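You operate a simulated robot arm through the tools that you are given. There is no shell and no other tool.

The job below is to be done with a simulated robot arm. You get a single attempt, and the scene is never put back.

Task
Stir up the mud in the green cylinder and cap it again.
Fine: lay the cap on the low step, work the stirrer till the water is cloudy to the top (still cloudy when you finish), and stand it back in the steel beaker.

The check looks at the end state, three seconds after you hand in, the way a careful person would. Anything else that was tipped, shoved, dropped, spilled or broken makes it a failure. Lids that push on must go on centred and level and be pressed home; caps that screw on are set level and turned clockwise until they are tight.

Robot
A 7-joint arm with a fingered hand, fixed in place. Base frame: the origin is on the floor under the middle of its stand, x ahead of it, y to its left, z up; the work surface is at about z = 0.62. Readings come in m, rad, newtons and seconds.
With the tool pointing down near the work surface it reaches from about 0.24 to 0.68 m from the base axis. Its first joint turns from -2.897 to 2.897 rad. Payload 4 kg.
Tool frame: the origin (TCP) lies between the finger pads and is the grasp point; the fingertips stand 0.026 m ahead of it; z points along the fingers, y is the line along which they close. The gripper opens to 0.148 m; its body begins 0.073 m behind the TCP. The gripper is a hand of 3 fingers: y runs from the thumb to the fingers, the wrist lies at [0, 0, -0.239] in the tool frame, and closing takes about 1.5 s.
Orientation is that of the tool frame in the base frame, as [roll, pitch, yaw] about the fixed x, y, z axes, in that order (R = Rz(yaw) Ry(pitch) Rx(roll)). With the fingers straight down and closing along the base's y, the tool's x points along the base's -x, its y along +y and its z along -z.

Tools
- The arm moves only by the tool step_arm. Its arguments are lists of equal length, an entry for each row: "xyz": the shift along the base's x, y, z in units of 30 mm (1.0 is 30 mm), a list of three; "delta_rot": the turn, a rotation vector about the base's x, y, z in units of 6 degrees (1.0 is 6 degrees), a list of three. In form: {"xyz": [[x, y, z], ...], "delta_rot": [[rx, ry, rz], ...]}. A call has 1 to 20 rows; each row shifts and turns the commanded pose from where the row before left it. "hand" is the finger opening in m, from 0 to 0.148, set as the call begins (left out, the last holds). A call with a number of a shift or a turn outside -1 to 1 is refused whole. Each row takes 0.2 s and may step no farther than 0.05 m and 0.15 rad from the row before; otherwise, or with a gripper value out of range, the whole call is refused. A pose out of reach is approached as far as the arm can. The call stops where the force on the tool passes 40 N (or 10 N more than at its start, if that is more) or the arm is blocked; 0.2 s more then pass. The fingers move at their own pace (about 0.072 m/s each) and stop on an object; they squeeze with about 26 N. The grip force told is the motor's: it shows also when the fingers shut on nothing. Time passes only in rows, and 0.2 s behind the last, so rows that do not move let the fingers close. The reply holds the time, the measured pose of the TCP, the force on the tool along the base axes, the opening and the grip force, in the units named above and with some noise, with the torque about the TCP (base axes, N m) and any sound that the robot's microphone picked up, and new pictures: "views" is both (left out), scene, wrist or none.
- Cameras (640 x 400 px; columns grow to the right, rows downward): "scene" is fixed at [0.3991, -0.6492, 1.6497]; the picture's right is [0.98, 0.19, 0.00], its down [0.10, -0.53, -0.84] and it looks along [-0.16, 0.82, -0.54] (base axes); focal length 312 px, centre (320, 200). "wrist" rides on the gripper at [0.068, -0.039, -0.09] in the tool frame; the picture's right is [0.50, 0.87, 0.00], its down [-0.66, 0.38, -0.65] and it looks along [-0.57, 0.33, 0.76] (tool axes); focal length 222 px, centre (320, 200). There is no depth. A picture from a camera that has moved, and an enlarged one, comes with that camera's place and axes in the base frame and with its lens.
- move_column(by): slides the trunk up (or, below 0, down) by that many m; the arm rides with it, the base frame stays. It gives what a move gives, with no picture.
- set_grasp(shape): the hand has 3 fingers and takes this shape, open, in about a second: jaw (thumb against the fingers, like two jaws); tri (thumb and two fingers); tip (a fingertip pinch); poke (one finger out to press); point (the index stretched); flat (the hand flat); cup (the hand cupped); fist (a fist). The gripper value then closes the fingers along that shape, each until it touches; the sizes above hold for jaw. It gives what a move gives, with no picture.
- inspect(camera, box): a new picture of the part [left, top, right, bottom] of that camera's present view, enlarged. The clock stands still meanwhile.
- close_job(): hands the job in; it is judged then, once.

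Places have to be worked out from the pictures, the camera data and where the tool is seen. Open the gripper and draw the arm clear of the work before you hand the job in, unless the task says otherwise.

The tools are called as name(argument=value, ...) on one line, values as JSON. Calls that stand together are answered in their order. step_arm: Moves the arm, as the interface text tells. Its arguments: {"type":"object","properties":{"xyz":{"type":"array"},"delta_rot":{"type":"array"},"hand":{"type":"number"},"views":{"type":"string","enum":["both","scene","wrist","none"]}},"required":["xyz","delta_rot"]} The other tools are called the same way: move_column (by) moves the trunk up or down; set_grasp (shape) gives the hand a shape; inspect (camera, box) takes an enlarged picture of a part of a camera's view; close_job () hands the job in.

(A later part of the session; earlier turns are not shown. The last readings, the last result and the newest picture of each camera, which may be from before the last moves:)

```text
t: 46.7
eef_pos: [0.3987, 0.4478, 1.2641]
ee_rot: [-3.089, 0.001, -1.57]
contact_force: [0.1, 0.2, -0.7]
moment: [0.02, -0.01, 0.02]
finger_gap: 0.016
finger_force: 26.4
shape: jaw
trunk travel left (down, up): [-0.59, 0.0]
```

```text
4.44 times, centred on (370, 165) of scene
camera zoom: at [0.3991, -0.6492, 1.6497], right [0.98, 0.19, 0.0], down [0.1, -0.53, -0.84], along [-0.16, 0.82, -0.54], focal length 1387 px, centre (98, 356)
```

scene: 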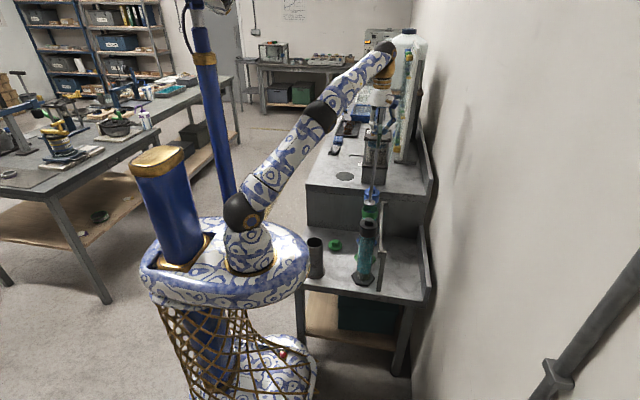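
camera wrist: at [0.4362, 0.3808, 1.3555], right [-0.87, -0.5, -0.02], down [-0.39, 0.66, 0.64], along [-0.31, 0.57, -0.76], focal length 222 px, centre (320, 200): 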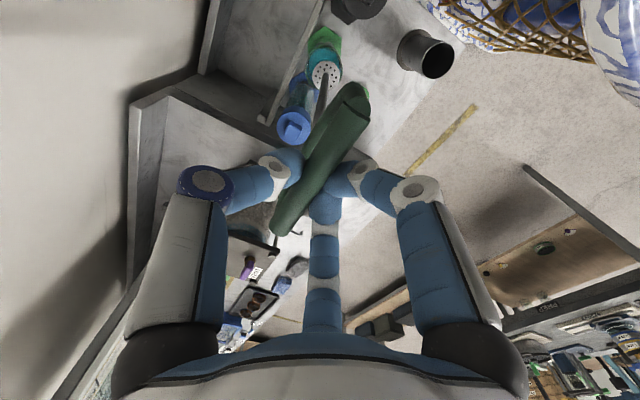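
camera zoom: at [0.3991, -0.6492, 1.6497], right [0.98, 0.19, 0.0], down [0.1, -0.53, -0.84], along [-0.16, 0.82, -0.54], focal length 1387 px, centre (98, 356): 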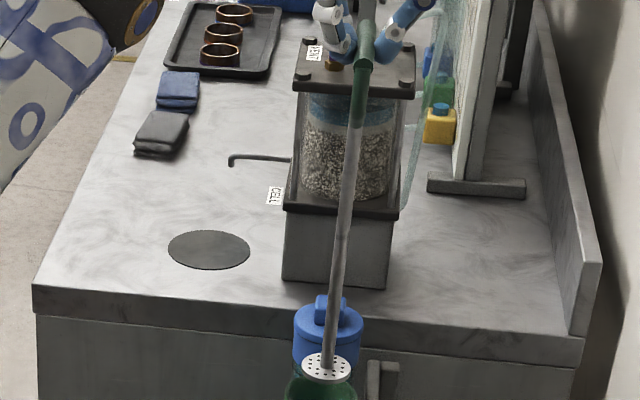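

The rod is now upright and the disc is within about 3 mm of the opening's centre. I nudge (−1, −2) mm and lower until the disc is just above the rim.

step_arm(xyz=[[-0.04, -0.07, -0.3], [0, 0, -0.3], [0, 0, -0.2], [0, 0, 0]], delta_rot=[[0, 0, 0], [0, 0, 0], [0, 0, 0], [0, 0, 0]], views="none")

inspect(camera="scene", box=[355, 180, 390, 215])

inspect(camera="wrist", box=[290, 40, 370, 110])

```text
t: 47.7
eef_pos: [0.3978, 0.4466, 1.2399]
ee_rot: [-3.09, 0.001, -1.572]
contact_force: [-0.5, 0.6, -1.3]
moment: [0.01, 0.03, -0.03]
finger_gap: 0.016
finger_force: 25.7
shape: jaw
trunk travel left (down, up): [-0.59, 0.0]
```

```text
11.43 times, centred on (372, 198) of scene
camera zoom: at [0.3991, -0.6492, 1.6497], right [0.98, 0.19, 0.0], down [0.1, -0.53, -0.84], along [-0.16, 0.82, -0.54], focal length 3567 px, centre (-280, 229)
```

zoom: 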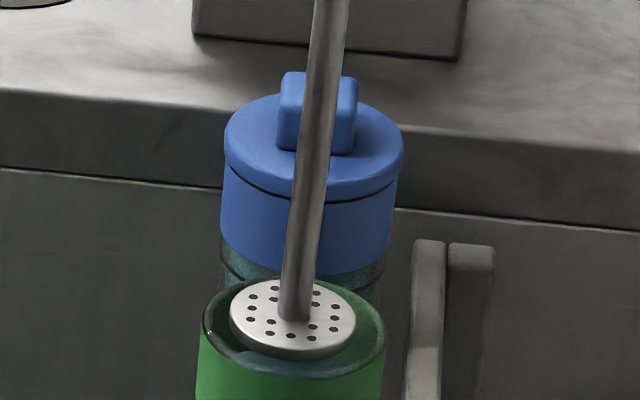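

```text
5.71 times, centred on (330, 75) of wrist
camera zoom: at [0.4324, 0.3789, 1.3324], right [-0.87, -0.5, -0.05], down [-0.41, 0.66, 0.63], along [-0.29, 0.57, -0.77], focal length 1269 px, centre (263, 914)
```

zoom: 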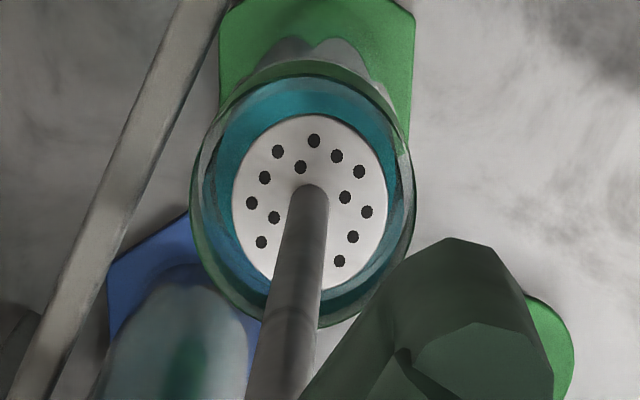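

The disc is nicely centred over the opening, just about at the rim. I nudge (+1, +1.5) mm and lower another 18 mm, checking force.

step_arm(xyz=[[0.03, 0.05, -0.2], [0, 0, -0.2], [0, 0, -0.2], [0, 0, 0]], delta_rot=[[0, 0, 0], [0, 0, 0], [0, 0, 0], [0, 0, 0]], views="none")

inspect(camera="scene", box=[355, 180, 390, 215])

inspect(camera="wrist", box=[290, 40, 370, 110])

```text
t: 48.7
eef_pos: [0.3984, 0.4493, 1.221]
ee_rot: [-3.088, -0.001, -1.573]
contact_force: [0.7, -1.2, -1.9]
moment: [0.01, -0.01, 0.01]
finger_gap: 0.0158
finger_force: 26.2
shape: jaw
trunk travel left (down, up): [-0.59, 0.0]
```

```text
11.43 times, centred on (372, 198) of scene
camera zoom: at [0.3991, -0.6492, 1.6497], right [0.98, 0.19, 0.0], down [0.1, -0.53, -0.84], along [-0.16, 0.82, -0.54], focal length 3567 px, centre (-280, 229)
```

zoom: 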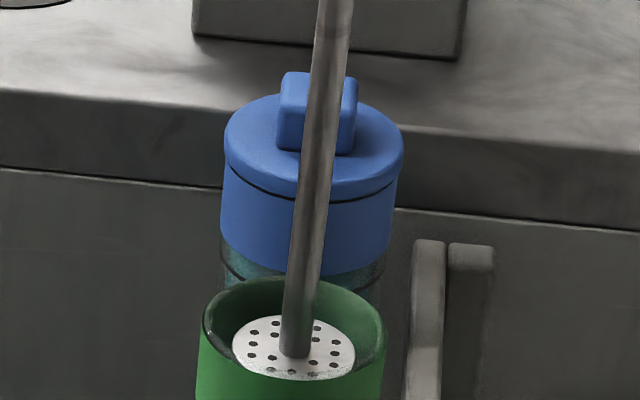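

```text
5.71 times, centred on (330, 75) of wrist
camera zoom: at [0.4328, 0.3806, 1.3142], right [-0.87, -0.5, -0.05], down [-0.41, 0.66, 0.63], along [-0.29, 0.57, -0.77], focal length 1269 px, centre (263, 914)
```

zoom: 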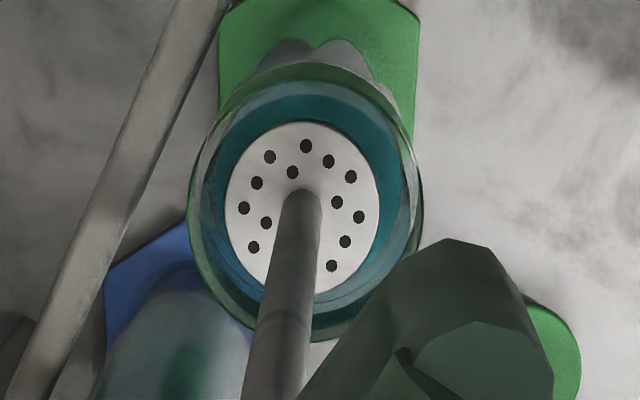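

The disc is inside the collar and well centred, with no contact forces. I lower further down the cylinder in steps.

step_arm(xyz=[[0, 0, -0.4], [0, 0, -0.4], [0, 0, -0.4], [0, 0, -0.4], [0, 0, -0.4], [0, 0, -0.4], [0, 0, -0.4], [0, 0, 0]], delta_rot=[[0, 0, 0], [0, 0, 0], [0, 0, 0], [0, 0, 0], [0, 0, 0], [0, 0, 0], [0, 0, 0], [0, 0, 0]])

inspect(camera="scene", box=[345, 130, 395, 230])

inspect(camera="wrist", box=[270, 30, 370, 130])

```text
t: 50.5
eef_pos: [0.3991, 0.4483, 1.1389]
ee_rot: [-3.089, 0.002, -1.573]
contact_force: [-0.1, 0.1, -0.5]
moment: [0.01, 0.02, -0.01]
finger_gap: 0.0164
finger_force: 25.8
shape: jaw
trunk travel left (down, up): [-0.59, 0.0]
camera wrist: at [0.433, 0.3806, 1.2303], right [-0.87, -0.5, -0.05], down [-0.41, 0.66, 0.63], along [-0.29, 0.57, -0.77], focal length 222 px, centre (320, 200)
```

scene: 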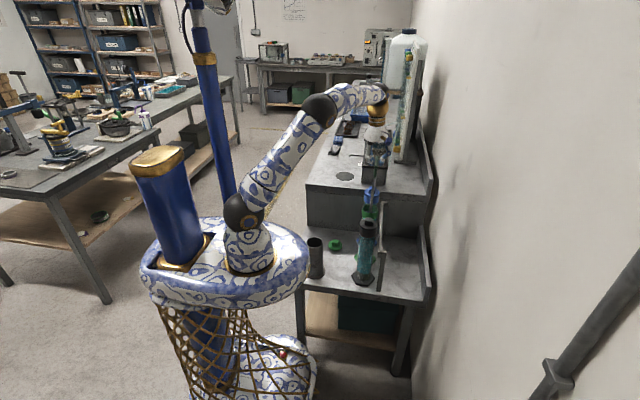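
wrist: 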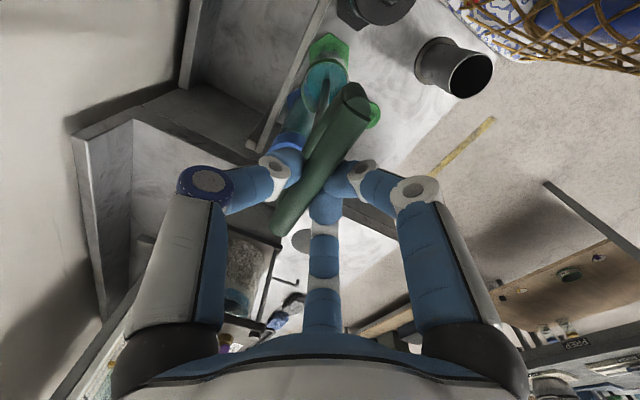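

```text
4.00 times, centred on (370, 180) of scene
camera zoom: at [0.3991, -0.6492, 1.6497], right [0.98, 0.19, 0.0], down [0.1, -0.53, -0.84], along [-0.16, 0.82, -0.54], focal length 1248 px, centre (120, 280)
```

zoom: 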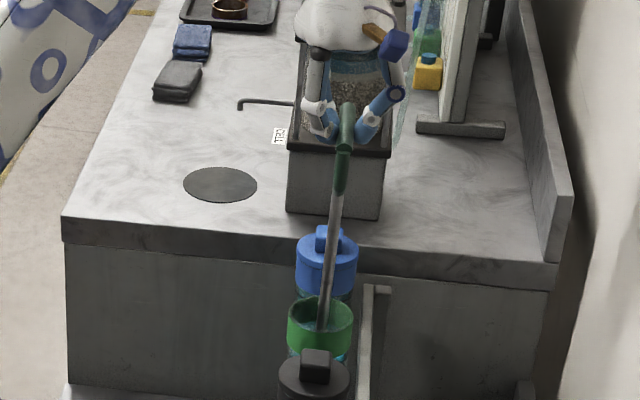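

```text
4.00 times, centred on (320, 80) of wrist
camera zoom: at [0.433, 0.3806, 1.2303], right [-0.87, -0.5, -0.05], down [-0.41, 0.66, 0.63], along [-0.29, 0.57, -0.77], focal length 888 px, centre (320, 680)
```

zoom: 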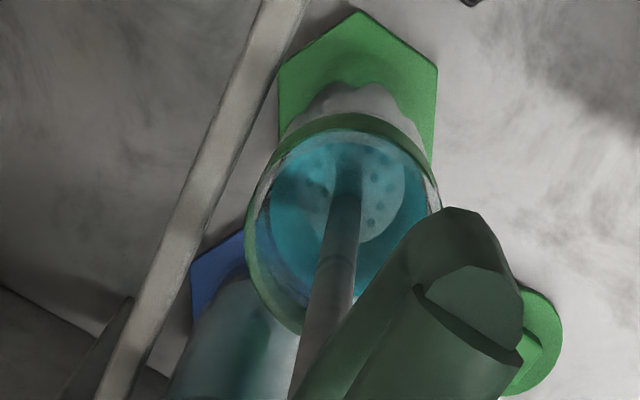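

The disc is under water, rod central, no contact. I continue downward another 11 cm.

step_arm(xyz=[[0, 0, -0.4], [0, 0, -0.4], [0, 0, -0.4], [0, 0, -0.4], [0, 0, -0.4], [0, 0, -0.4], [0, 0, -0.4], [0, 0, -0.4], [0, 0, -0.3], [0, 0, 0]], delta_rot=[[0, 0, 0], [0, 0, 0], [0, 0, 0], [0, 0, 0], [0, 0, 0], [0, 0, 0], [0, 0, 0], [0, 0, 0], [0, 0, 0], [0, 0, 0]])

inspect(camera="scene", box=[345, 140, 395, 240])

inspect(camera="wrist", box=[270, 30, 370, 130])

```text
t: 52.7
eef_pos: [0.3979, 0.4486, 1.0322]
ee_rot: [-3.089, 0.002, -1.572]
contact_force: [-0.3, 0.4, -2.1]
moment: [-0.01, -0.03, -0.02]
finger_gap: 0.016
finger_force: 26.3
shape: jaw
trunk travel left (down, up): [-0.59, 0.0]
camera wrist: at [0.4329, 0.3803, 1.1246], right [-0.87, -0.5, -0.05], down [-0.41, 0.66, 0.63], along [-0.29, 0.57, -0.77], focal length 222 px, centre (320, 200)
```

scene: 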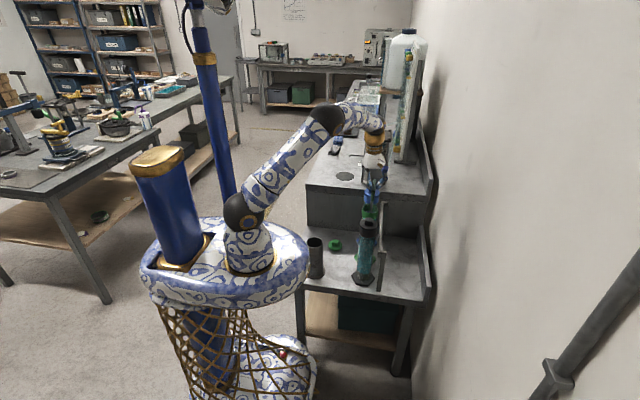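
wrist: 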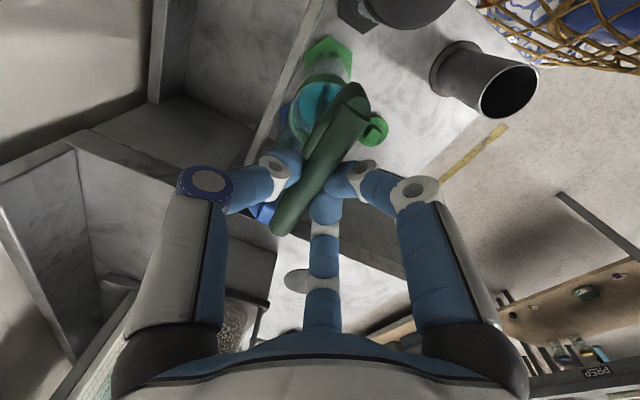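

```text
4.00 times, centred on (370, 190) of scene
camera zoom: at [0.3991, -0.6492, 1.6497], right [0.98, 0.19, 0.0], down [0.1, -0.53, -0.84], along [-0.16, 0.82, -0.54], focal length 1248 px, centre (120, 240)
```

zoom: 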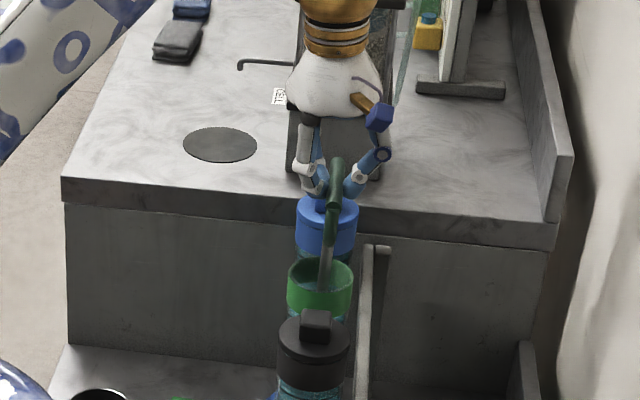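

```text
4.00 times, centred on (320, 80) of wrist
camera zoom: at [0.4329, 0.3803, 1.1246], right [-0.87, -0.5, -0.05], down [-0.41, 0.66, 0.63], along [-0.29, 0.57, -0.77], focal length 888 px, centre (320, 680)
```

zoom: 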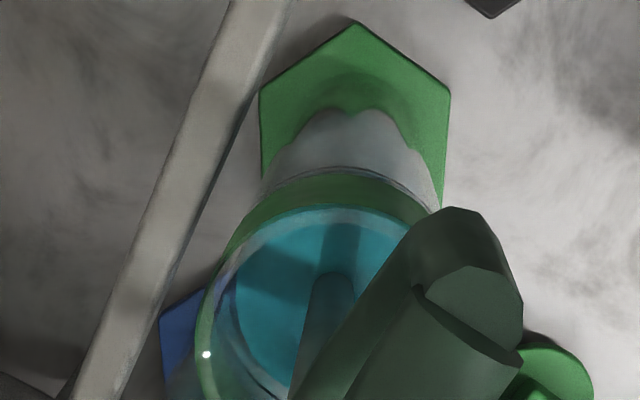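

No contact still. I go down to TCP z≈0.985 gently, then continue in small steps watching for the mud or floor.

step_arm(xyz=[[0, 0, -0.3], [0, 0, -0.3], [0, 0, -0.3], [0, 0, -0.3], [0, 0, -0.3], [0, 0, 0]], delta_rot=[[0, 0, 0], [0, 0, 0], [0, 0, 0], [0, 0, 0], [0, 0, 0], [0, 0, 0]])

inspect(camera="scene", box=[345, 160, 395, 240])

inspect(camera="wrist", box=[250, 40, 390, 190])

```text
t: 54.1
eef_pos: [0.3999, 0.4483, 0.9859]
ee_rot: [-3.089, 0.0, -1.573]
contact_force: [0.6, -0.1, -1.2]
moment: [-0.03, 0.0, -0.03]
finger_gap: 0.0157
finger_force: 26.2
shape: jaw
trunk travel left (down, up): [-0.59, 0.0]
camera wrist: at [0.4335, 0.3803, 1.0799], right [-0.87, -0.5, -0.05], down [-0.41, 0.66, 0.63], along [-0.29, 0.57, -0.77], focal length 222 px, centre (320, 200)
```

scene: 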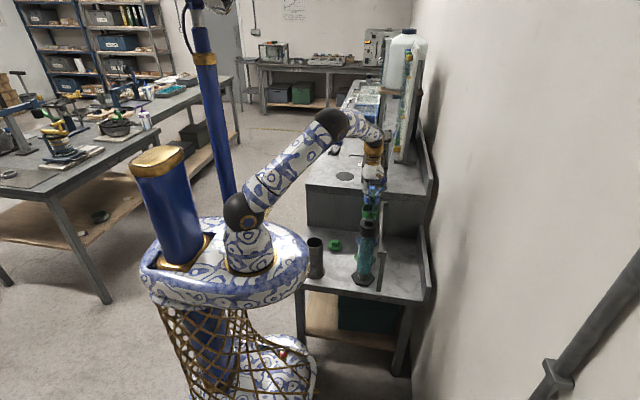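
wrist: 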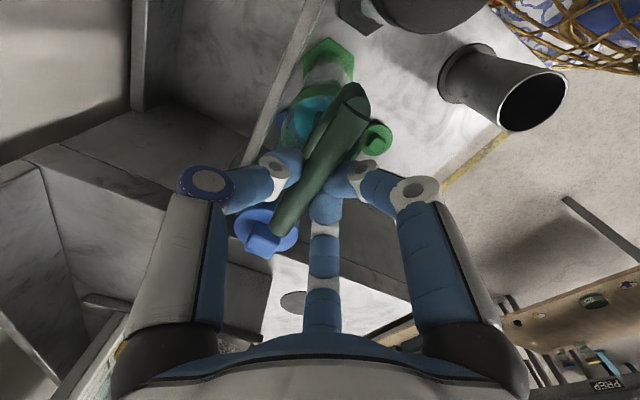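

```text
5.00 times, centred on (370, 200) of scene
camera zoom: at [0.3991, -0.6492, 1.6497], right [0.98, 0.19, 0.0], down [0.1, -0.53, -0.84], along [-0.16, 0.82, -0.54], focal length 1561 px, centre (70, 200)
```

zoom: 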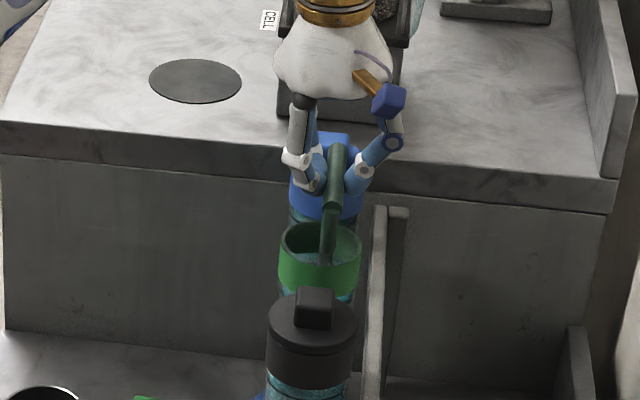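

```text
2.67 times, centred on (320, 115) of wrist
camera zoom: at [0.4335, 0.3803, 1.0799], right [-0.87, -0.5, -0.05], down [-0.41, 0.66, 0.63], along [-0.29, 0.57, -0.77], focal length 592 px, centre (320, 427)
```

zoom: 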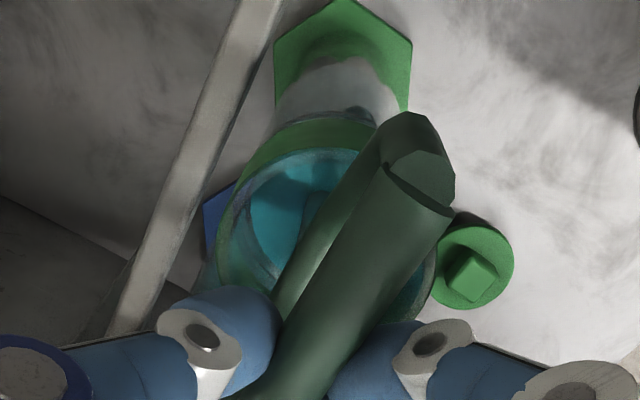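

No mud or floor contact yet at TCP z 0.986. I take two small steps down, checking force each time.

step_arm(xyz=[[0, 0, -0.15], [0, 0, -0.1], [0, 0, 0]], delta_rot=[[0, 0, 0], [0, 0, 0], [0, 0, 0]], views="none")

inspect(camera="scene", box=[345, 190, 395, 250])

```text
t: 54.9
eef_pos: [0.4005, 0.4488, 0.9803]
ee_rot: [-3.09, 0.001, -1.571]
contact_force: [-0.7, 0.4, 1.8]
moment: [0.05, 0.0, -0.02]
finger_gap: 0.0161
finger_force: 26.1
shape: jaw
trunk travel left (down, up): [-0.59, 0.0]
```

```text
6.67 times, centred on (370, 220) of scene
camera zoom: at [0.3991, -0.6492, 1.6497], right [0.98, 0.19, 0.0], down [0.1, -0.53, -0.84], along [-0.16, 0.82, -0.54], focal length 2081 px, centre (-13, 67)
```

zoom: 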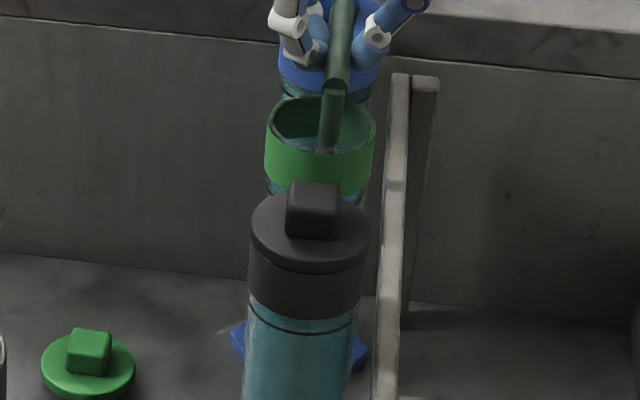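

A light 3 N contact at TCP z≈0.980 marks the mud/bottom. I begin stirring with vertical strokes of about 15 cm, keeping the disc below the surface.

step_arm(xyz=[[0, 0, 0.5], [0, 0, 1], [0, 0, 1], [0, 0, 1], [0, 0, 1], [0, 0, 0.5], [0, 0, -0.5], [0, 0, -1], [0, 0, -1], [0, 0, -1], [0, 0, -1], [0, 0, -0.43], [0, 0, 0]], delta_rot=[[0, 0, 0], [0, 0, 0], [0, 0, 0], [0, 0, 0], [0, 0, 0], [0, 0, 0], [0, 0, 0], [0, 0, 0], [0, 0, 0], [0, 0, 0], [0, 0, 0], [0, 0, 0], [0, 0, 0]], views="none")

inspect(camera="scene", box=[340, 190, 400, 290])

inspect(camera="wrist", box=[250, 40, 390, 190])

```text
t: 57.7
eef_pos: [0.3996, 0.4463, 0.9846]
ee_rot: [-3.09, 0.001, -1.569]
contact_force: [-1.1, 0.2, -0.3]
moment: [-0.02, 0.01, 0.0]
finger_gap: 0.0154
finger_force: 26.2
shape: jaw
trunk travel left (down, up): [-0.59, 0.0]
```

```text
4.00 times, centred on (370, 240) of scene
camera zoom: at [0.3991, -0.6492, 1.6497], right [0.98, 0.19, 0.0], down [0.1, -0.53, -0.84], along [-0.16, 0.82, -0.54], focal length 1248 px, centre (120, 40)
```

zoom: 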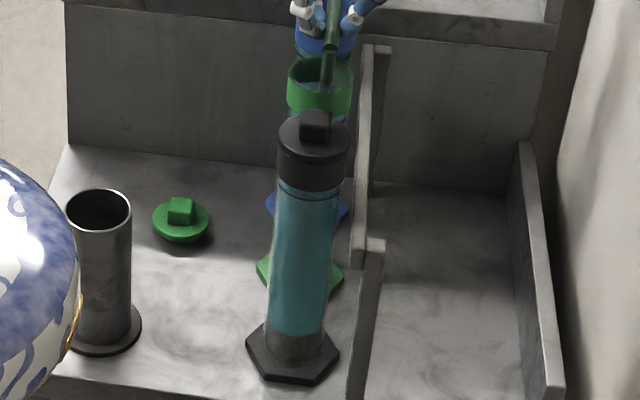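

```text
2.67 times, centred on (320, 115) of wrist
camera zoom: at [0.4343, 0.3796, 1.0767], right [-0.87, -0.5, -0.05], down [-0.41, 0.66, 0.63], along [-0.29, 0.57, -0.77], focal length 592 px, centre (320, 427)
```

zoom: 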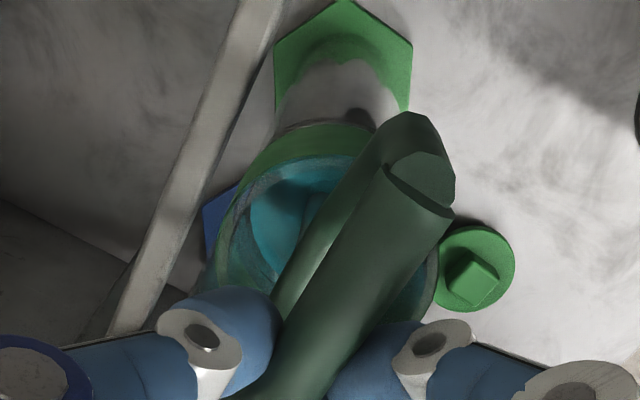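

The water still looks clear from above. I probe a bit deeper to see whether the disc is resting on mud or the hard floor.

step_arm(xyz=[[0, 0, -0.1], [0, 0, 0]], delta_rot=[[0, 0, 0], [0, 0, 0]], views="none")

```text
t: 58.3
eef_pos: [0.4001, 0.4486, 0.9811]
ee_rot: [-3.09, 0.002, -1.57]
contact_force: [-0.4, 0.1, -1.2]
moment: [-0.01, -0.02, 0.01]
finger_gap: 0.0158
finger_force: 26.0
shape: jaw
trunk travel left (down, up): [-0.59, 0.0]
```

No contact now at 0.981. I probe another 3 mm.

step_arm(xyz=[[0, 0, -0.1], [0, 0, 0]], delta_rot=[[0, 0, 0], [0, 0, 0]], views="none")

```text
t: 58.9
eef_pos: [0.4004, 0.4488, 0.9794]
ee_rot: [-3.088, 0.003, -1.572]
contact_force: [-0.2, 3.8, 8.0]
moment: [0.05, 0.0, 0.0]
finger_gap: 0.0162
finger_force: 26.2
shape: jaw
trunk travel left (down, up): [-0.59, 0.0]
```

The floor is at TCP z≈0.980 (stiff contact), so strokes should bottom out around 0.983. I do a series of full strokes.

step_arm(xyz=[[0, 0, 0.8], [0, 0, 1], [0, 0, 1], [0, 0, 1], [0, 0, 1], [0, 0, 0.5], [0, 0, -0.5], [0, 0, -1], [0, 0, -1], [0, 0, -1], [0, 0, -1], [0, 0, -0.5], [0, 0, 0.5], [0, 0, 1], [0, 0, 1], [0, 0, 1], [0, 0, 1], [0, 0, 0.5]], delta_rot=[[0, 0, 0], [0, 0, 0], [0, 0, 0], [0, 0, 0], [0, 0, 0], [0, 0, 0], [0, 0, 0], [0, 0, 0], [0, 0, 0], [0, 0, 0], [0, 0, 0], [0, 0, 0], [0, 0, 0], [0, 0, 0], [0, 0, 0], [0, 0, 0], [0, 0, 0], [0, 0, 0]])

inspect(camera="wrist", box=[250, 20, 390, 170])

inspect(camera="scene", box=[340, 180, 400, 290])

```text
t: 62.7
eef_pos: [0.3986, 0.4465, 1.1366]
ee_rot: [-3.09, 0.002, -1.57]
contact_force: [0.9, -0.1, -0.8]
moment: [0.02, 0.0, -0.02]
finger_gap: 0.0161
finger_force: 26.1
shape: jaw
trunk travel left (down, up): [-0.59, 0.0]
camera wrist: at [0.4331, 0.3796, 1.2288], right [-0.87, -0.5, -0.05], down [-0.41, 0.66, 0.63], along [-0.29, 0.57, -0.77], focal length 222 px, centre (320, 200)
```

scene: 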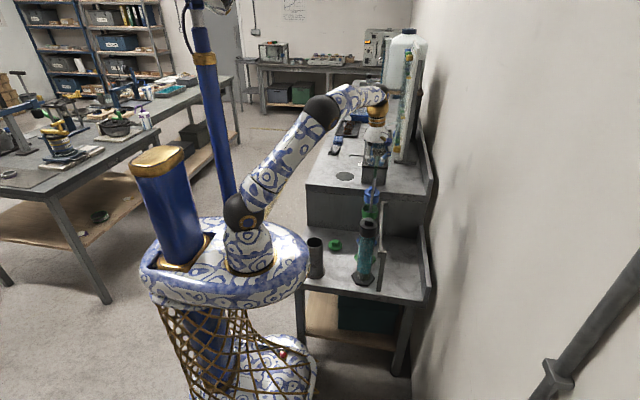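
wrist: 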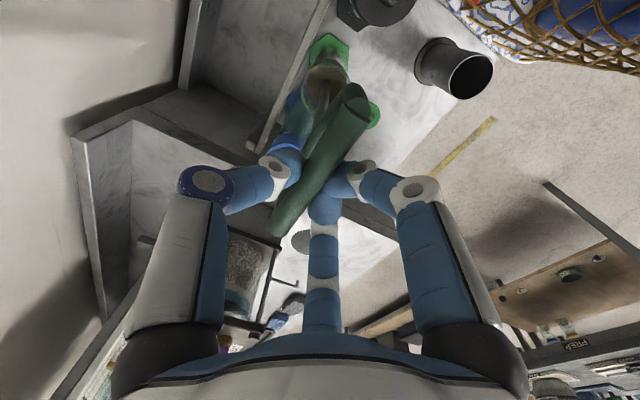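

```text
2.67 times, centred on (320, 95) of wrist
camera zoom: at [0.4331, 0.3796, 1.2288], right [-0.87, -0.5, -0.05], down [-0.41, 0.66, 0.63], along [-0.29, 0.57, -0.77], focal length 592 px, centre (320, 480)
```

zoom: 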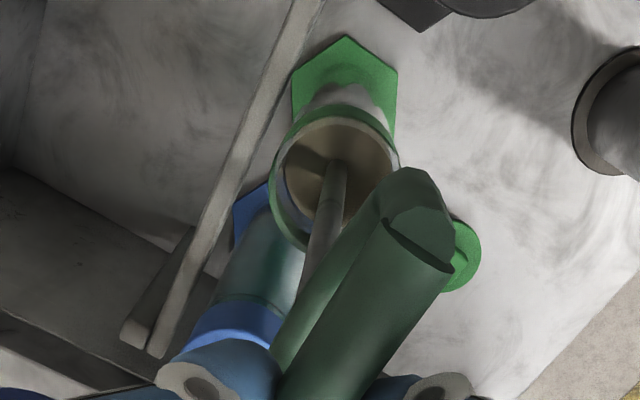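

```text
3.64 times, centred on (370, 235) of scene
camera zoom: at [0.3991, -0.6492, 1.6497], right [0.98, 0.19, 0.0], down [0.1, -0.53, -0.84], along [-0.16, 0.82, -0.54], focal length 1135 px, centre (138, 73)
```

zoom: 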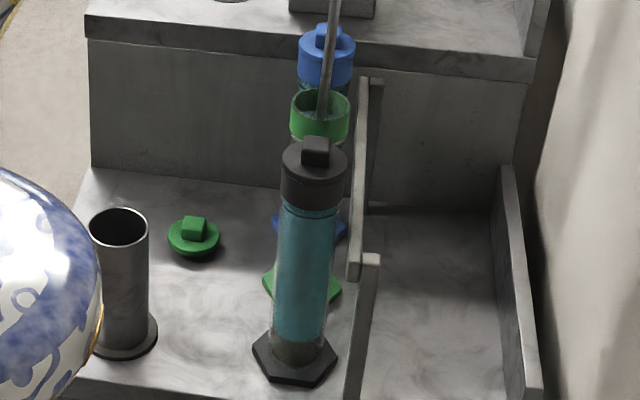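

The water seen from above has turned brown and hides the disc. I keep stirring with more and longer strokes so that it is thoroughly cloudy to the top.

step_arm(xyz=[[0, 0, -0.5], [0, 0, -1], [0, 0, -1], [0, 0, -1], [0, 0, -1], [0, 0, -0.5], [0, 0, 0.5], [0, 0, 0.9], [0, 0, 1], [0, 0, 1], [0, 0, 1], [0, 0, 1], [0, 0, 0.5], [0, 0, -0.5], [0, 0, -1], [0, 0, -1], [0, 0, -1], [0, 0, -1], [0, 0, -0.9], [0, 0, -0.5]], delta_rot=[[0, 0, 0], [0, 0, 0], [0, 0, 0], [0, 0, 0], [0, 0, 0], [0, 0, 0], [0, 0, 0], [0, 0, 0], [0, 0, 0], [0, 0, 0], [0, 0, 0], [0, 0, 0], [0, 0, 0], [0, 0, 0], [0, 0, 0], [0, 0, 0], [0, 0, 0], [0, 0, 0], [0, 0, 0], [0, 0, 0]], views="none")

step_arm(xyz=[[0, 0, 0.5], [0, 0, 0.9], [0, 0, 1], [0, 0, 1], [0, 0, 1], [0, 0, 1], [0, 0, 0.5], [0, 0, -0.5], [0, 0, -1], [0, 0, -1], [0, 0, -1], [0, 0, -1], [0, 0, -0.9], [0, 0, -0.5], [0, 0, 0.5], [0, 0, 1], [0, 0, 1], [0, 0, 1], [0, 0, 1], [0, 0, 0.5]], delta_rot=[[0, 0, 0], [0, 0, 0], [0, 0, 0], [0, 0, 0], [0, 0, 0], [0, 0, 0], [0, 0, 0], [0, 0, 0], [0, 0, 0], [0, 0, 0], [0, 0, 0], [0, 0, 0], [0, 0, 0], [0, 0, 0], [0, 0, 0], [0, 0, 0], [0, 0, 0], [0, 0, 0], [0, 0, 0], [0, 0, 0]])

inspect(camera="wrist", box=[270, 20, 370, 120])

inspect(camera="scene", box=[350, 180, 390, 280])

```text
t: 66.9
eef_pos: [0.399, 0.4472, 0.9869]
ee_rot: [-3.088, 0.002, -1.571]
contact_force: [-0.2, 0.9, -1.1]
moment: [-0.01, -0.01, -0.01]
finger_gap: 0.0157
finger_force: 25.6
shape: jaw
trunk travel left (down, up): [-0.59, 0.0]
```

```text
t: 71.1
eef_pos: [0.3983, 0.4488, 1.1365]
ee_rot: [-3.089, -0.001, -1.571]
contact_force: [-0.7, -0.4, -1.6]
moment: [0.0, 0.04, 0.0]
finger_gap: 0.0155
finger_force: 26.5
shape: jaw
trunk travel left (down, up): [-0.59, 0.0]
camera wrist: at [0.4326, 0.3808, 1.229], right [-0.87, -0.5, -0.05], down [-0.41, 0.66, 0.63], along [-0.29, 0.57, -0.77], focal length 222 px, centre (320, 200)
```

scene: 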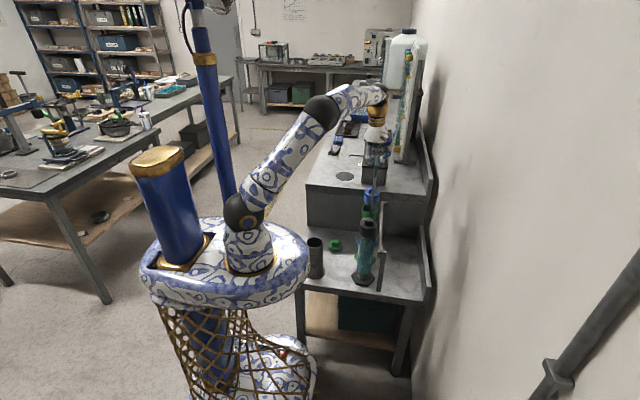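
wrist: 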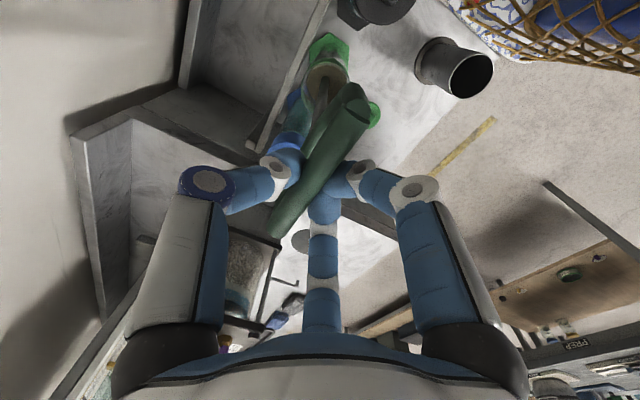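

```text
4.00 times, centred on (320, 70) of wrist
camera zoom: at [0.4326, 0.3808, 1.229], right [-0.87, -0.5, -0.05], down [-0.41, 0.66, 0.63], along [-0.29, 0.57, -0.77], focal length 888 px, centre (320, 720)
```

zoom: 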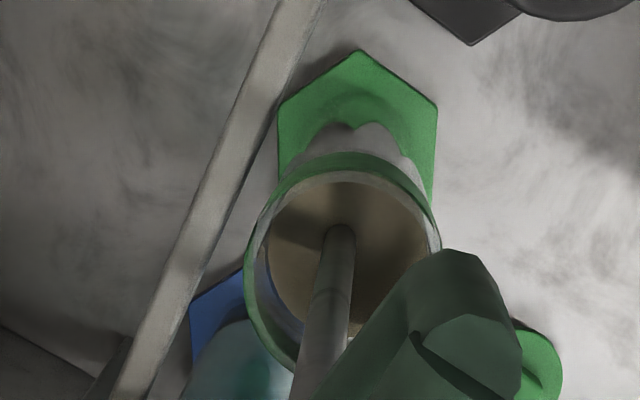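

```text
4.00 times, centred on (370, 230) of scene
camera zoom: at [0.3991, -0.6492, 1.6497], right [0.98, 0.19, 0.0], down [0.1, -0.53, -0.84], along [-0.16, 0.82, -0.54], focal length 1248 px, centre (120, 80)
```

zoom: 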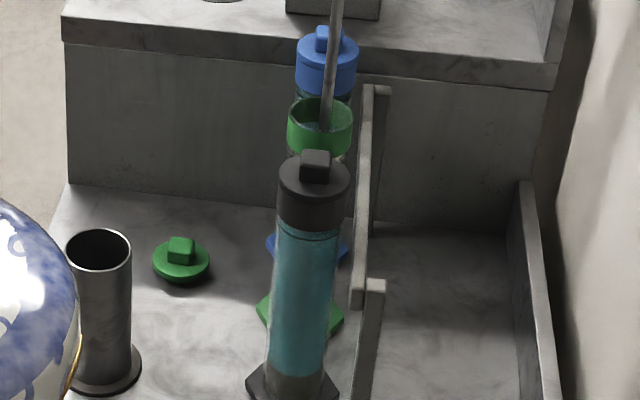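

It's uniformly brown at the top. I add a few more strokes so the cloud lasts through recapping.

step_arm(xyz=[[0, 0, -0.5], [0, 0, -1], [0, 0, -1], [0, 0, -1], [0, 0, -1], [0, 0, -0.5], [0, 0, 0.5], [0, 0, 0.9], [0, 0, 1], [0, 0, 1], [0, 0, 1], [0, 0, 1], [0, 0, 0.5], [0, 0, -0.5], [0, 0, -1], [0, 0, -1], [0, 0, -1], [0, 0, -1], [0, 0, -0.9], [0, 0, -0.5]], delta_rot=[[0, 0, 0], [0, 0, 0], [0, 0, 0], [0, 0, 0], [0, 0, 0], [0, 0, 0], [0, 0, 0], [0, 0, 0], [0, 0, 0], [0, 0, 0], [0, 0, 0], [0, 0, 0], [0, 0, 0], [0, 0, 0], [0, 0, 0], [0, 0, 0], [0, 0, 0], [0, 0, 0], [0, 0, 0], [0, 0, 0]], views="none")

step_arm(xyz=[[0, 0, 0.5], [0, 0, 0.9], [0, 0, 1], [0, 0, 1], [0, 0, 1], [0, 0, 1], [0, 0, 0.5], [0, 0, -0.5], [0, 0, -1], [0, 0, -1], [0, 0, -1], [0, 0, -1], [0, 0, -0.9], [0, 0, -0.5], [0, 0, 0.5], [0, 0, 1], [0, 0, 1], [0, 0, 1], [0, 0, 1], [0, 0, 0.5]], delta_rot=[[0, 0, 0], [0, 0, 0], [0, 0, 0], [0, 0, 0], [0, 0, 0], [0, 0, 0], [0, 0, 0], [0, 0, 0], [0, 0, 0], [0, 0, 0], [0, 0, 0], [0, 0, 0], [0, 0, 0], [0, 0, 0], [0, 0, 0], [0, 0, 0], [0, 0, 0], [0, 0, 0], [0, 0, 0], [0, 0, 0]], views="wrist")

inspect(camera="wrist", box=[270, 20, 370, 120])

```text
t: 75.3
eef_pos: [0.3976, 0.4485, 0.9863]
ee_rot: [-3.09, -0.001, -1.571]
contact_force: [-0.2, -0.4, -1.9]
moment: [-0.03, 0.01, -0.03]
finger_gap: 0.0157
finger_force: 25.9
shape: jaw
trunk travel left (down, up): [-0.59, 0.0]
```

```text
t: 79.5
eef_pos: [0.3997, 0.4488, 1.1361]
ee_rot: [-3.089, -0.001, -1.571]
contact_force: [0.0, -0.8, -0.8]
moment: [0.02, 0.03, 0.0]
finger_gap: 0.0154
finger_force: 26.0
shape: jaw
trunk travel left (down, up): [-0.59, 0.0]
camera wrist: at [0.4344, 0.3802, 1.228], right [-0.87, -0.5, -0.05], down [-0.41, 0.66, 0.63], along [-0.29, 0.57, -0.77], focal length 222 px, centre (320, 200)
```

wrist: 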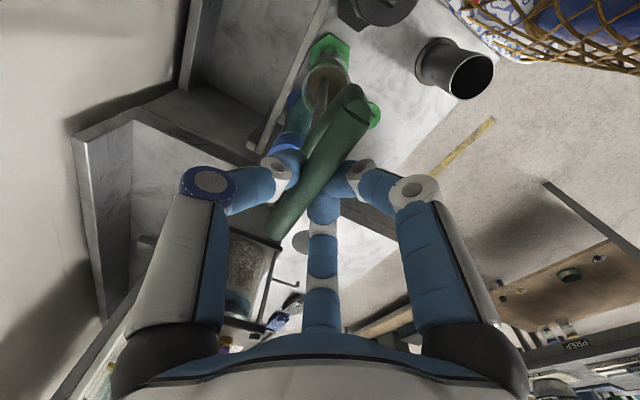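

```text
4.00 times, centred on (320, 70) of wrist
camera zoom: at [0.4344, 0.3802, 1.228], right [-0.87, -0.5, -0.05], down [-0.41, 0.66, 0.63], along [-0.29, 0.57, -0.77], focal length 888 px, centre (320, 720)
```

zoom: 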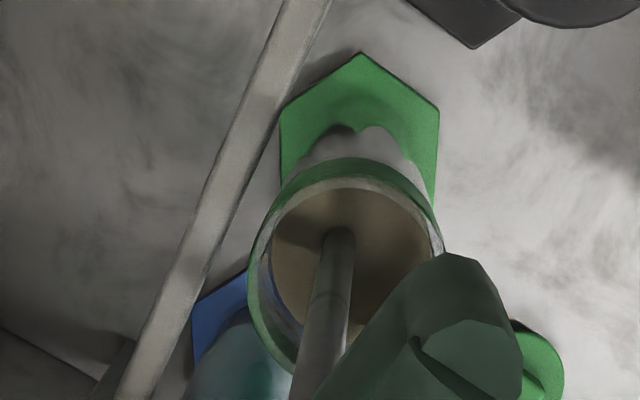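

Thoroughly cloudy. I withdraw the stirrer slowly with a brief drip pause inside the collar, then lift it clear.

step_arm(xyz=[[0, 0, 0.4], [0, 0, 0.5], [0, 0, 0.5], [0, 0, 0.5], [0, 0, 0.4], [0, 0, 0], [0, 0, 0], [0, 0, 0], [0, 0, 0.4], [0, 0, 0.5], [0, 0, 0.6], [0, 0, 0.6], [0, 0, 0]], delta_rot=[[0, 0, 0], [0, 0, 0], [0, 0, 0], [0, 0, 0], [0, 0, 0], [0, 0, 0], [0, 0, 0], [0, 0, 0], [0, 0, 0], [0, 0, 0], [0, 0, 0], [0, 0, 0], [0, 0, 0]], views="none")

inspect(camera="scene", box=[345, 160, 395, 230])

inspect(camera="wrist", box=[270, 20, 370, 120])

```text
t: 82.3
eef_pos: [0.3975, 0.4478, 1.267]
ee_rot: [-3.089, 0.0, -1.572]
contact_force: [-0.3, -0.3, -0.7]
moment: [-0.02, 0.03, 0.01]
finger_gap: 0.0153
finger_force: 26.5
shape: jaw
trunk travel left (down, up): [-0.59, 0.0]
```

```text
5.71 times, centred on (370, 195) of scene
camera zoom: at [0.3991, -0.6492, 1.6497], right [0.98, 0.19, 0.0], down [0.1, -0.53, -0.84], along [-0.16, 0.82, -0.54], focal length 1784 px, centre (34, 229)
```

zoom: 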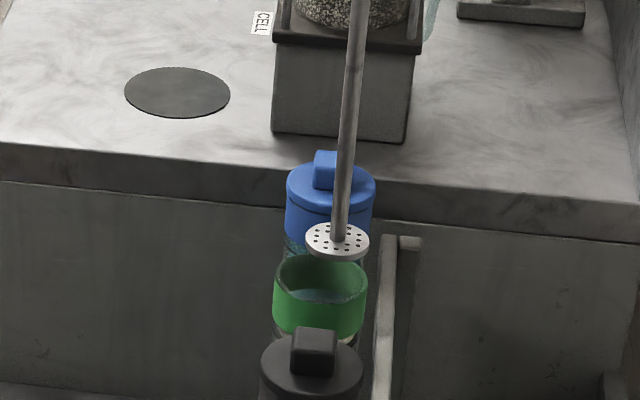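

```text
4.00 times, centred on (320, 70) of wrist
camera zoom: at [0.4323, 0.3806, 1.3598], right [-0.87, -0.5, -0.05], down [-0.41, 0.66, 0.63], along [-0.29, 0.57, -0.77], focal length 888 px, centre (320, 720)
```

zoom: 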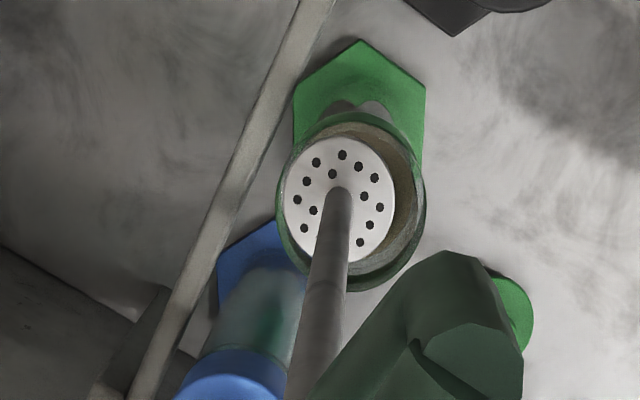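

The stirrer is out; it has swivelled slightly in the grip so the disc sits about 9 mm to +x. I take back 1.7° of tilt to bring it upright while carrying it over the beaker.

step_arm(xyz=[[-0.38, -0.23, 0], [-0.76, -0.454, 0], [-0.948, -0.568, 0], [-0.948, -0.568, 0], [-0.948, -0.568, 0], [-0.948, -0.568, 0], [-0.948, -0.568, 0], [-0.76, -0.454, 0], [-0.38, -0.23, 0], [0, 0, 0]], delta_rot=[[0, 0.04, 0], [0, 0.04, 0], [0, 0.04, 0], [0, 0.04, 0], [0, 0.04, 0], [0, 0.04, 0], [0, 0.04, 0], [0, 0, 0], [0, 0, 0], [0, 0, 0]])

inspect(camera="scene", box=[290, 170, 350, 290])

inspect(camera="wrist", box=[280, 30, 380, 130])

```text
t: 84.5
eef_pos: [0.1857, 0.3213, 1.2685]
ee_rot: [-3.12, 0.002, -1.574]
contact_force: [-0.2, -0.8, -0.7]
moment: [0.0, 0.01, -0.03]
finger_gap: 0.0151
finger_force: 25.5
shape: jaw
trunk travel left (down, up): [-0.59, 0.0]
camera wrist: at [0.2236, 0.2531, 1.3599], right [-0.87, -0.5, -0.02], down [-0.39, 0.66, 0.65], along [-0.31, 0.57, -0.76], focal length 222 px, centre (320, 200)
```

scene: 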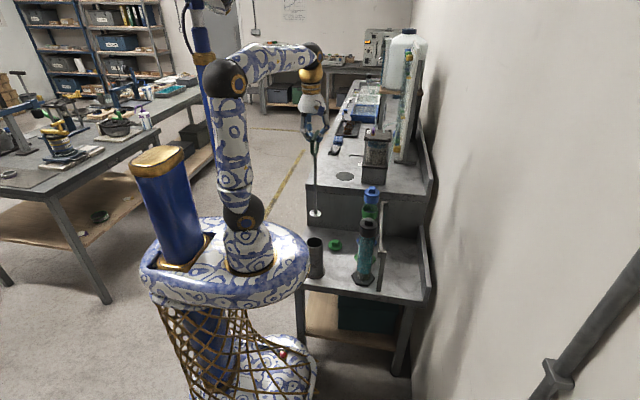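
wrist: 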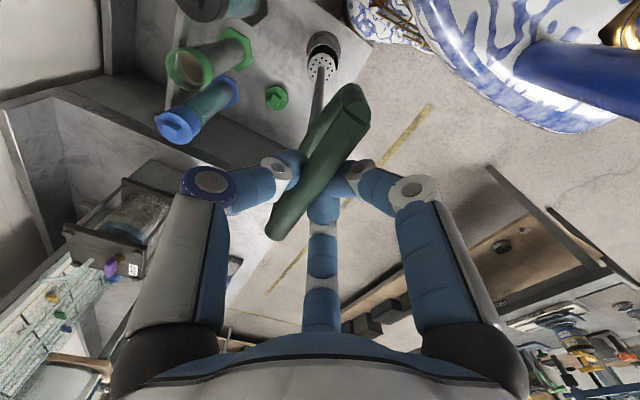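

```text
3.33 times, centred on (320, 230) of scene
camera zoom: at [0.3991, -0.6492, 1.6497], right [0.98, 0.19, 0.0], down [0.1, -0.53, -0.84], along [-0.16, 0.82, -0.54], focal length 1040 px, centre (320, 100)
```

zoom: 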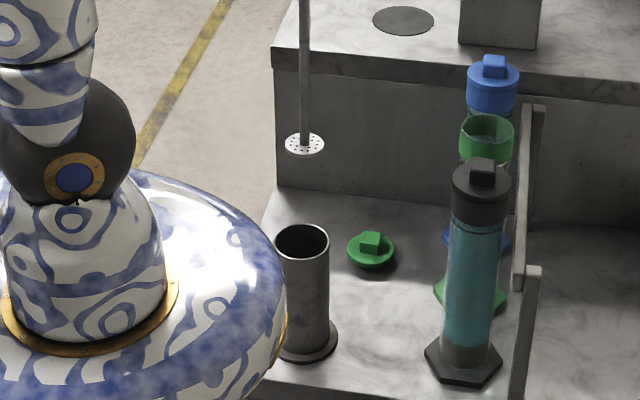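

```text
4.00 times, centred on (330, 80) of wrist
camera zoom: at [0.2236, 0.2531, 1.3599], right [-0.87, -0.5, -0.02], down [-0.39, 0.66, 0.65], along [-0.31, 0.57, -0.76], focal length 888 px, centre (280, 680)
```

zoom: 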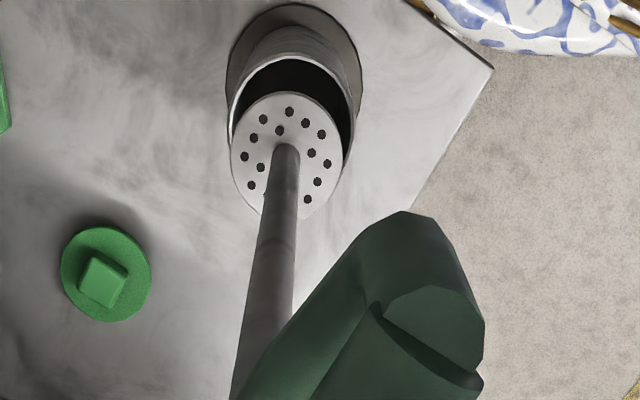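

Over the beaker, x looks about 5 mm high and the y alignment differs between views. I zoom in on the handle and disc to see whether the rod leans along y.

inspect(camera="scene", box=[295, 120, 335, 225])

inspect(camera="scene", box=[300, 200, 335, 260])

inspect(camera="wrist", box=[290, 20, 370, 110])

```text
3.81 times, centred on (315, 172) of scene
camera zoom: at [0.3991, -0.6492, 1.6497], right [0.98, 0.19, 0.0], down [0.1, -0.53, -0.84], along [-0.16, 0.82, -0.54], focal length 1189 px, centre (339, 305)
```

zoom: 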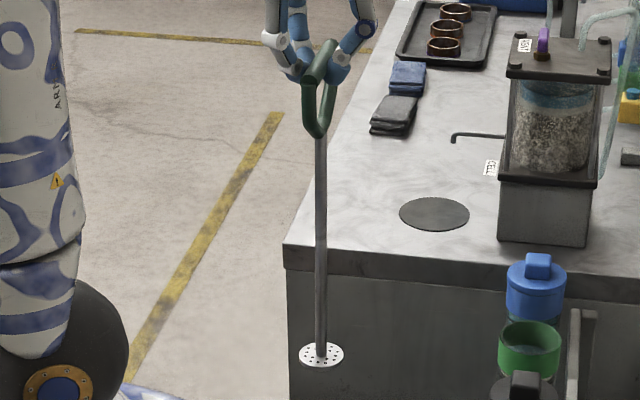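

```text
6.67 times, centred on (318, 230) of scene
camera zoom: at [0.3991, -0.6492, 1.6497], right [0.98, 0.19, 0.0], down [0.1, -0.53, -0.84], along [-0.16, 0.82, -0.54], focal length 2081 px, centre (337, 0)
```

zoom: 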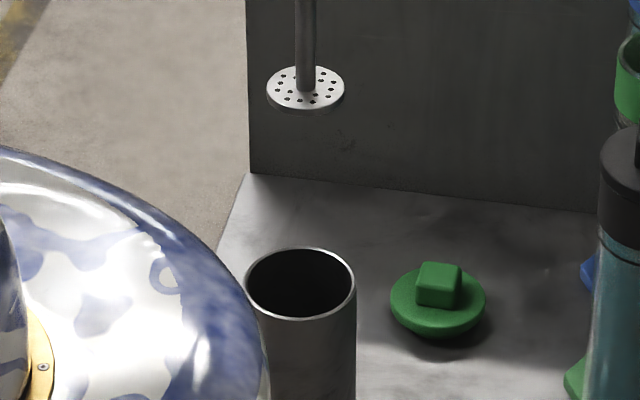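

```text
4.44 times, centred on (330, 65) of wrist
camera zoom: at [0.2236, 0.2531, 1.3599], right [-0.87, -0.5, -0.02], down [-0.39, 0.66, 0.65], along [-0.31, 0.57, -0.76], focal length 987 px, centre (276, 800)
```

zoom: 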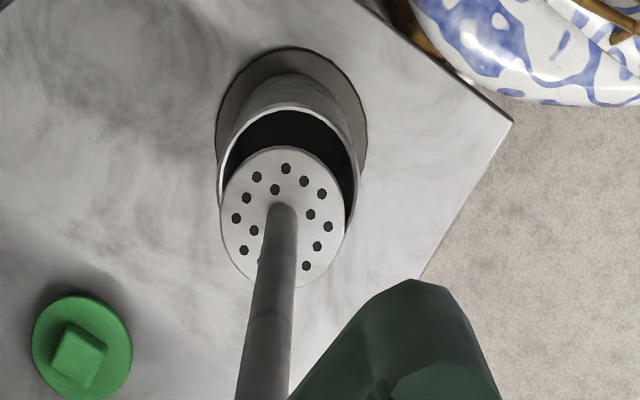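

Triangulating both views puts the beaker rim centre at about (0.188, 0.325, 0.794) and the disc at (0.194, 0.3155). I straighten the rod with a small turn, shift by (−3, +4) mm, and lower to just above the rim.

step_arm(xyz=[[-0.05, 0.06, 0], [-0.05, 0.06, -0.4], [0, 0, -0.8], [0, 0, -0.8], [0, 0, -0.8], [0, 0, -0.8], [0, 0, -0.6], [0, 0, 0]], delta_rot=[[0.09, 0.045, 0], [0.09, 0.045, 0], [0, 0, 0], [0, 0, 0], [0, 0, 0], [0, 0, 0], [0, 0, 0], [0, 0, 0]], views="none")

inspect(camera="scene", box=[295, 200, 335, 270])

inspect(camera="wrist", box=[290, 20, 370, 110])

```text
t: 86.3
eef_pos: [0.1863, 0.3255, 1.1415]
ee_rot: [-3.13, 0.018, -1.573]
contact_force: [-0.1, 0.4, -1.0]
moment: [-0.02, -0.01, -0.02]
finger_gap: 0.0148
finger_force: 25.5
shape: jaw
trunk travel left (down, up): [-0.59, 0.0]
```

```text
5.71 times, centred on (315, 235) of scene
camera zoom: at [0.3991, -0.6492, 1.6497], right [0.98, 0.19, 0.0], down [0.1, -0.53, -0.84], along [-0.16, 0.82, -0.54], focal length 1784 px, centre (349, 0)
```

zoom: 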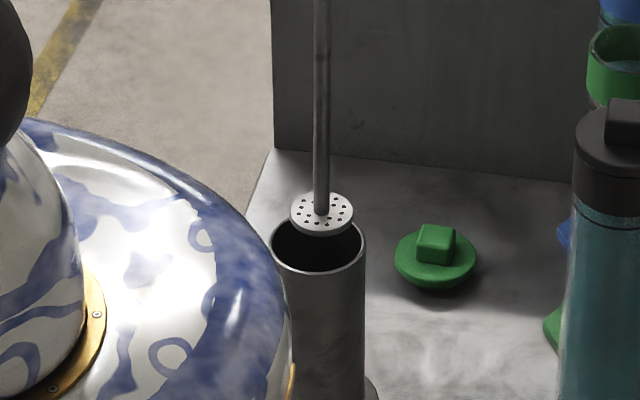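

```text
4.44 times, centred on (330, 65) of wrist
camera zoom: at [0.2241, 0.2561, 1.2308], right [-0.87, -0.5, -0.02], down [-0.39, 0.64, 0.66], along [-0.32, 0.58, -0.75], focal length 987 px, centre (276, 800)
```

zoom: 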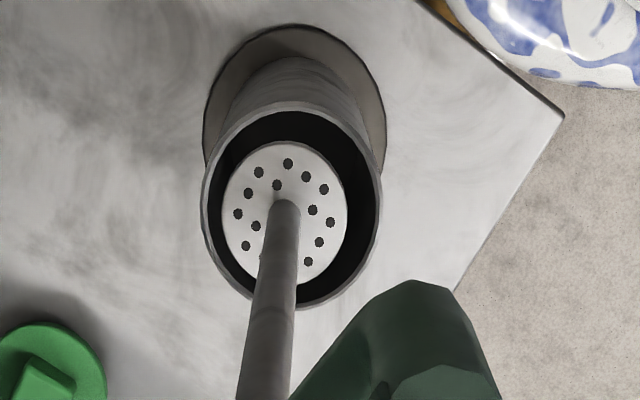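

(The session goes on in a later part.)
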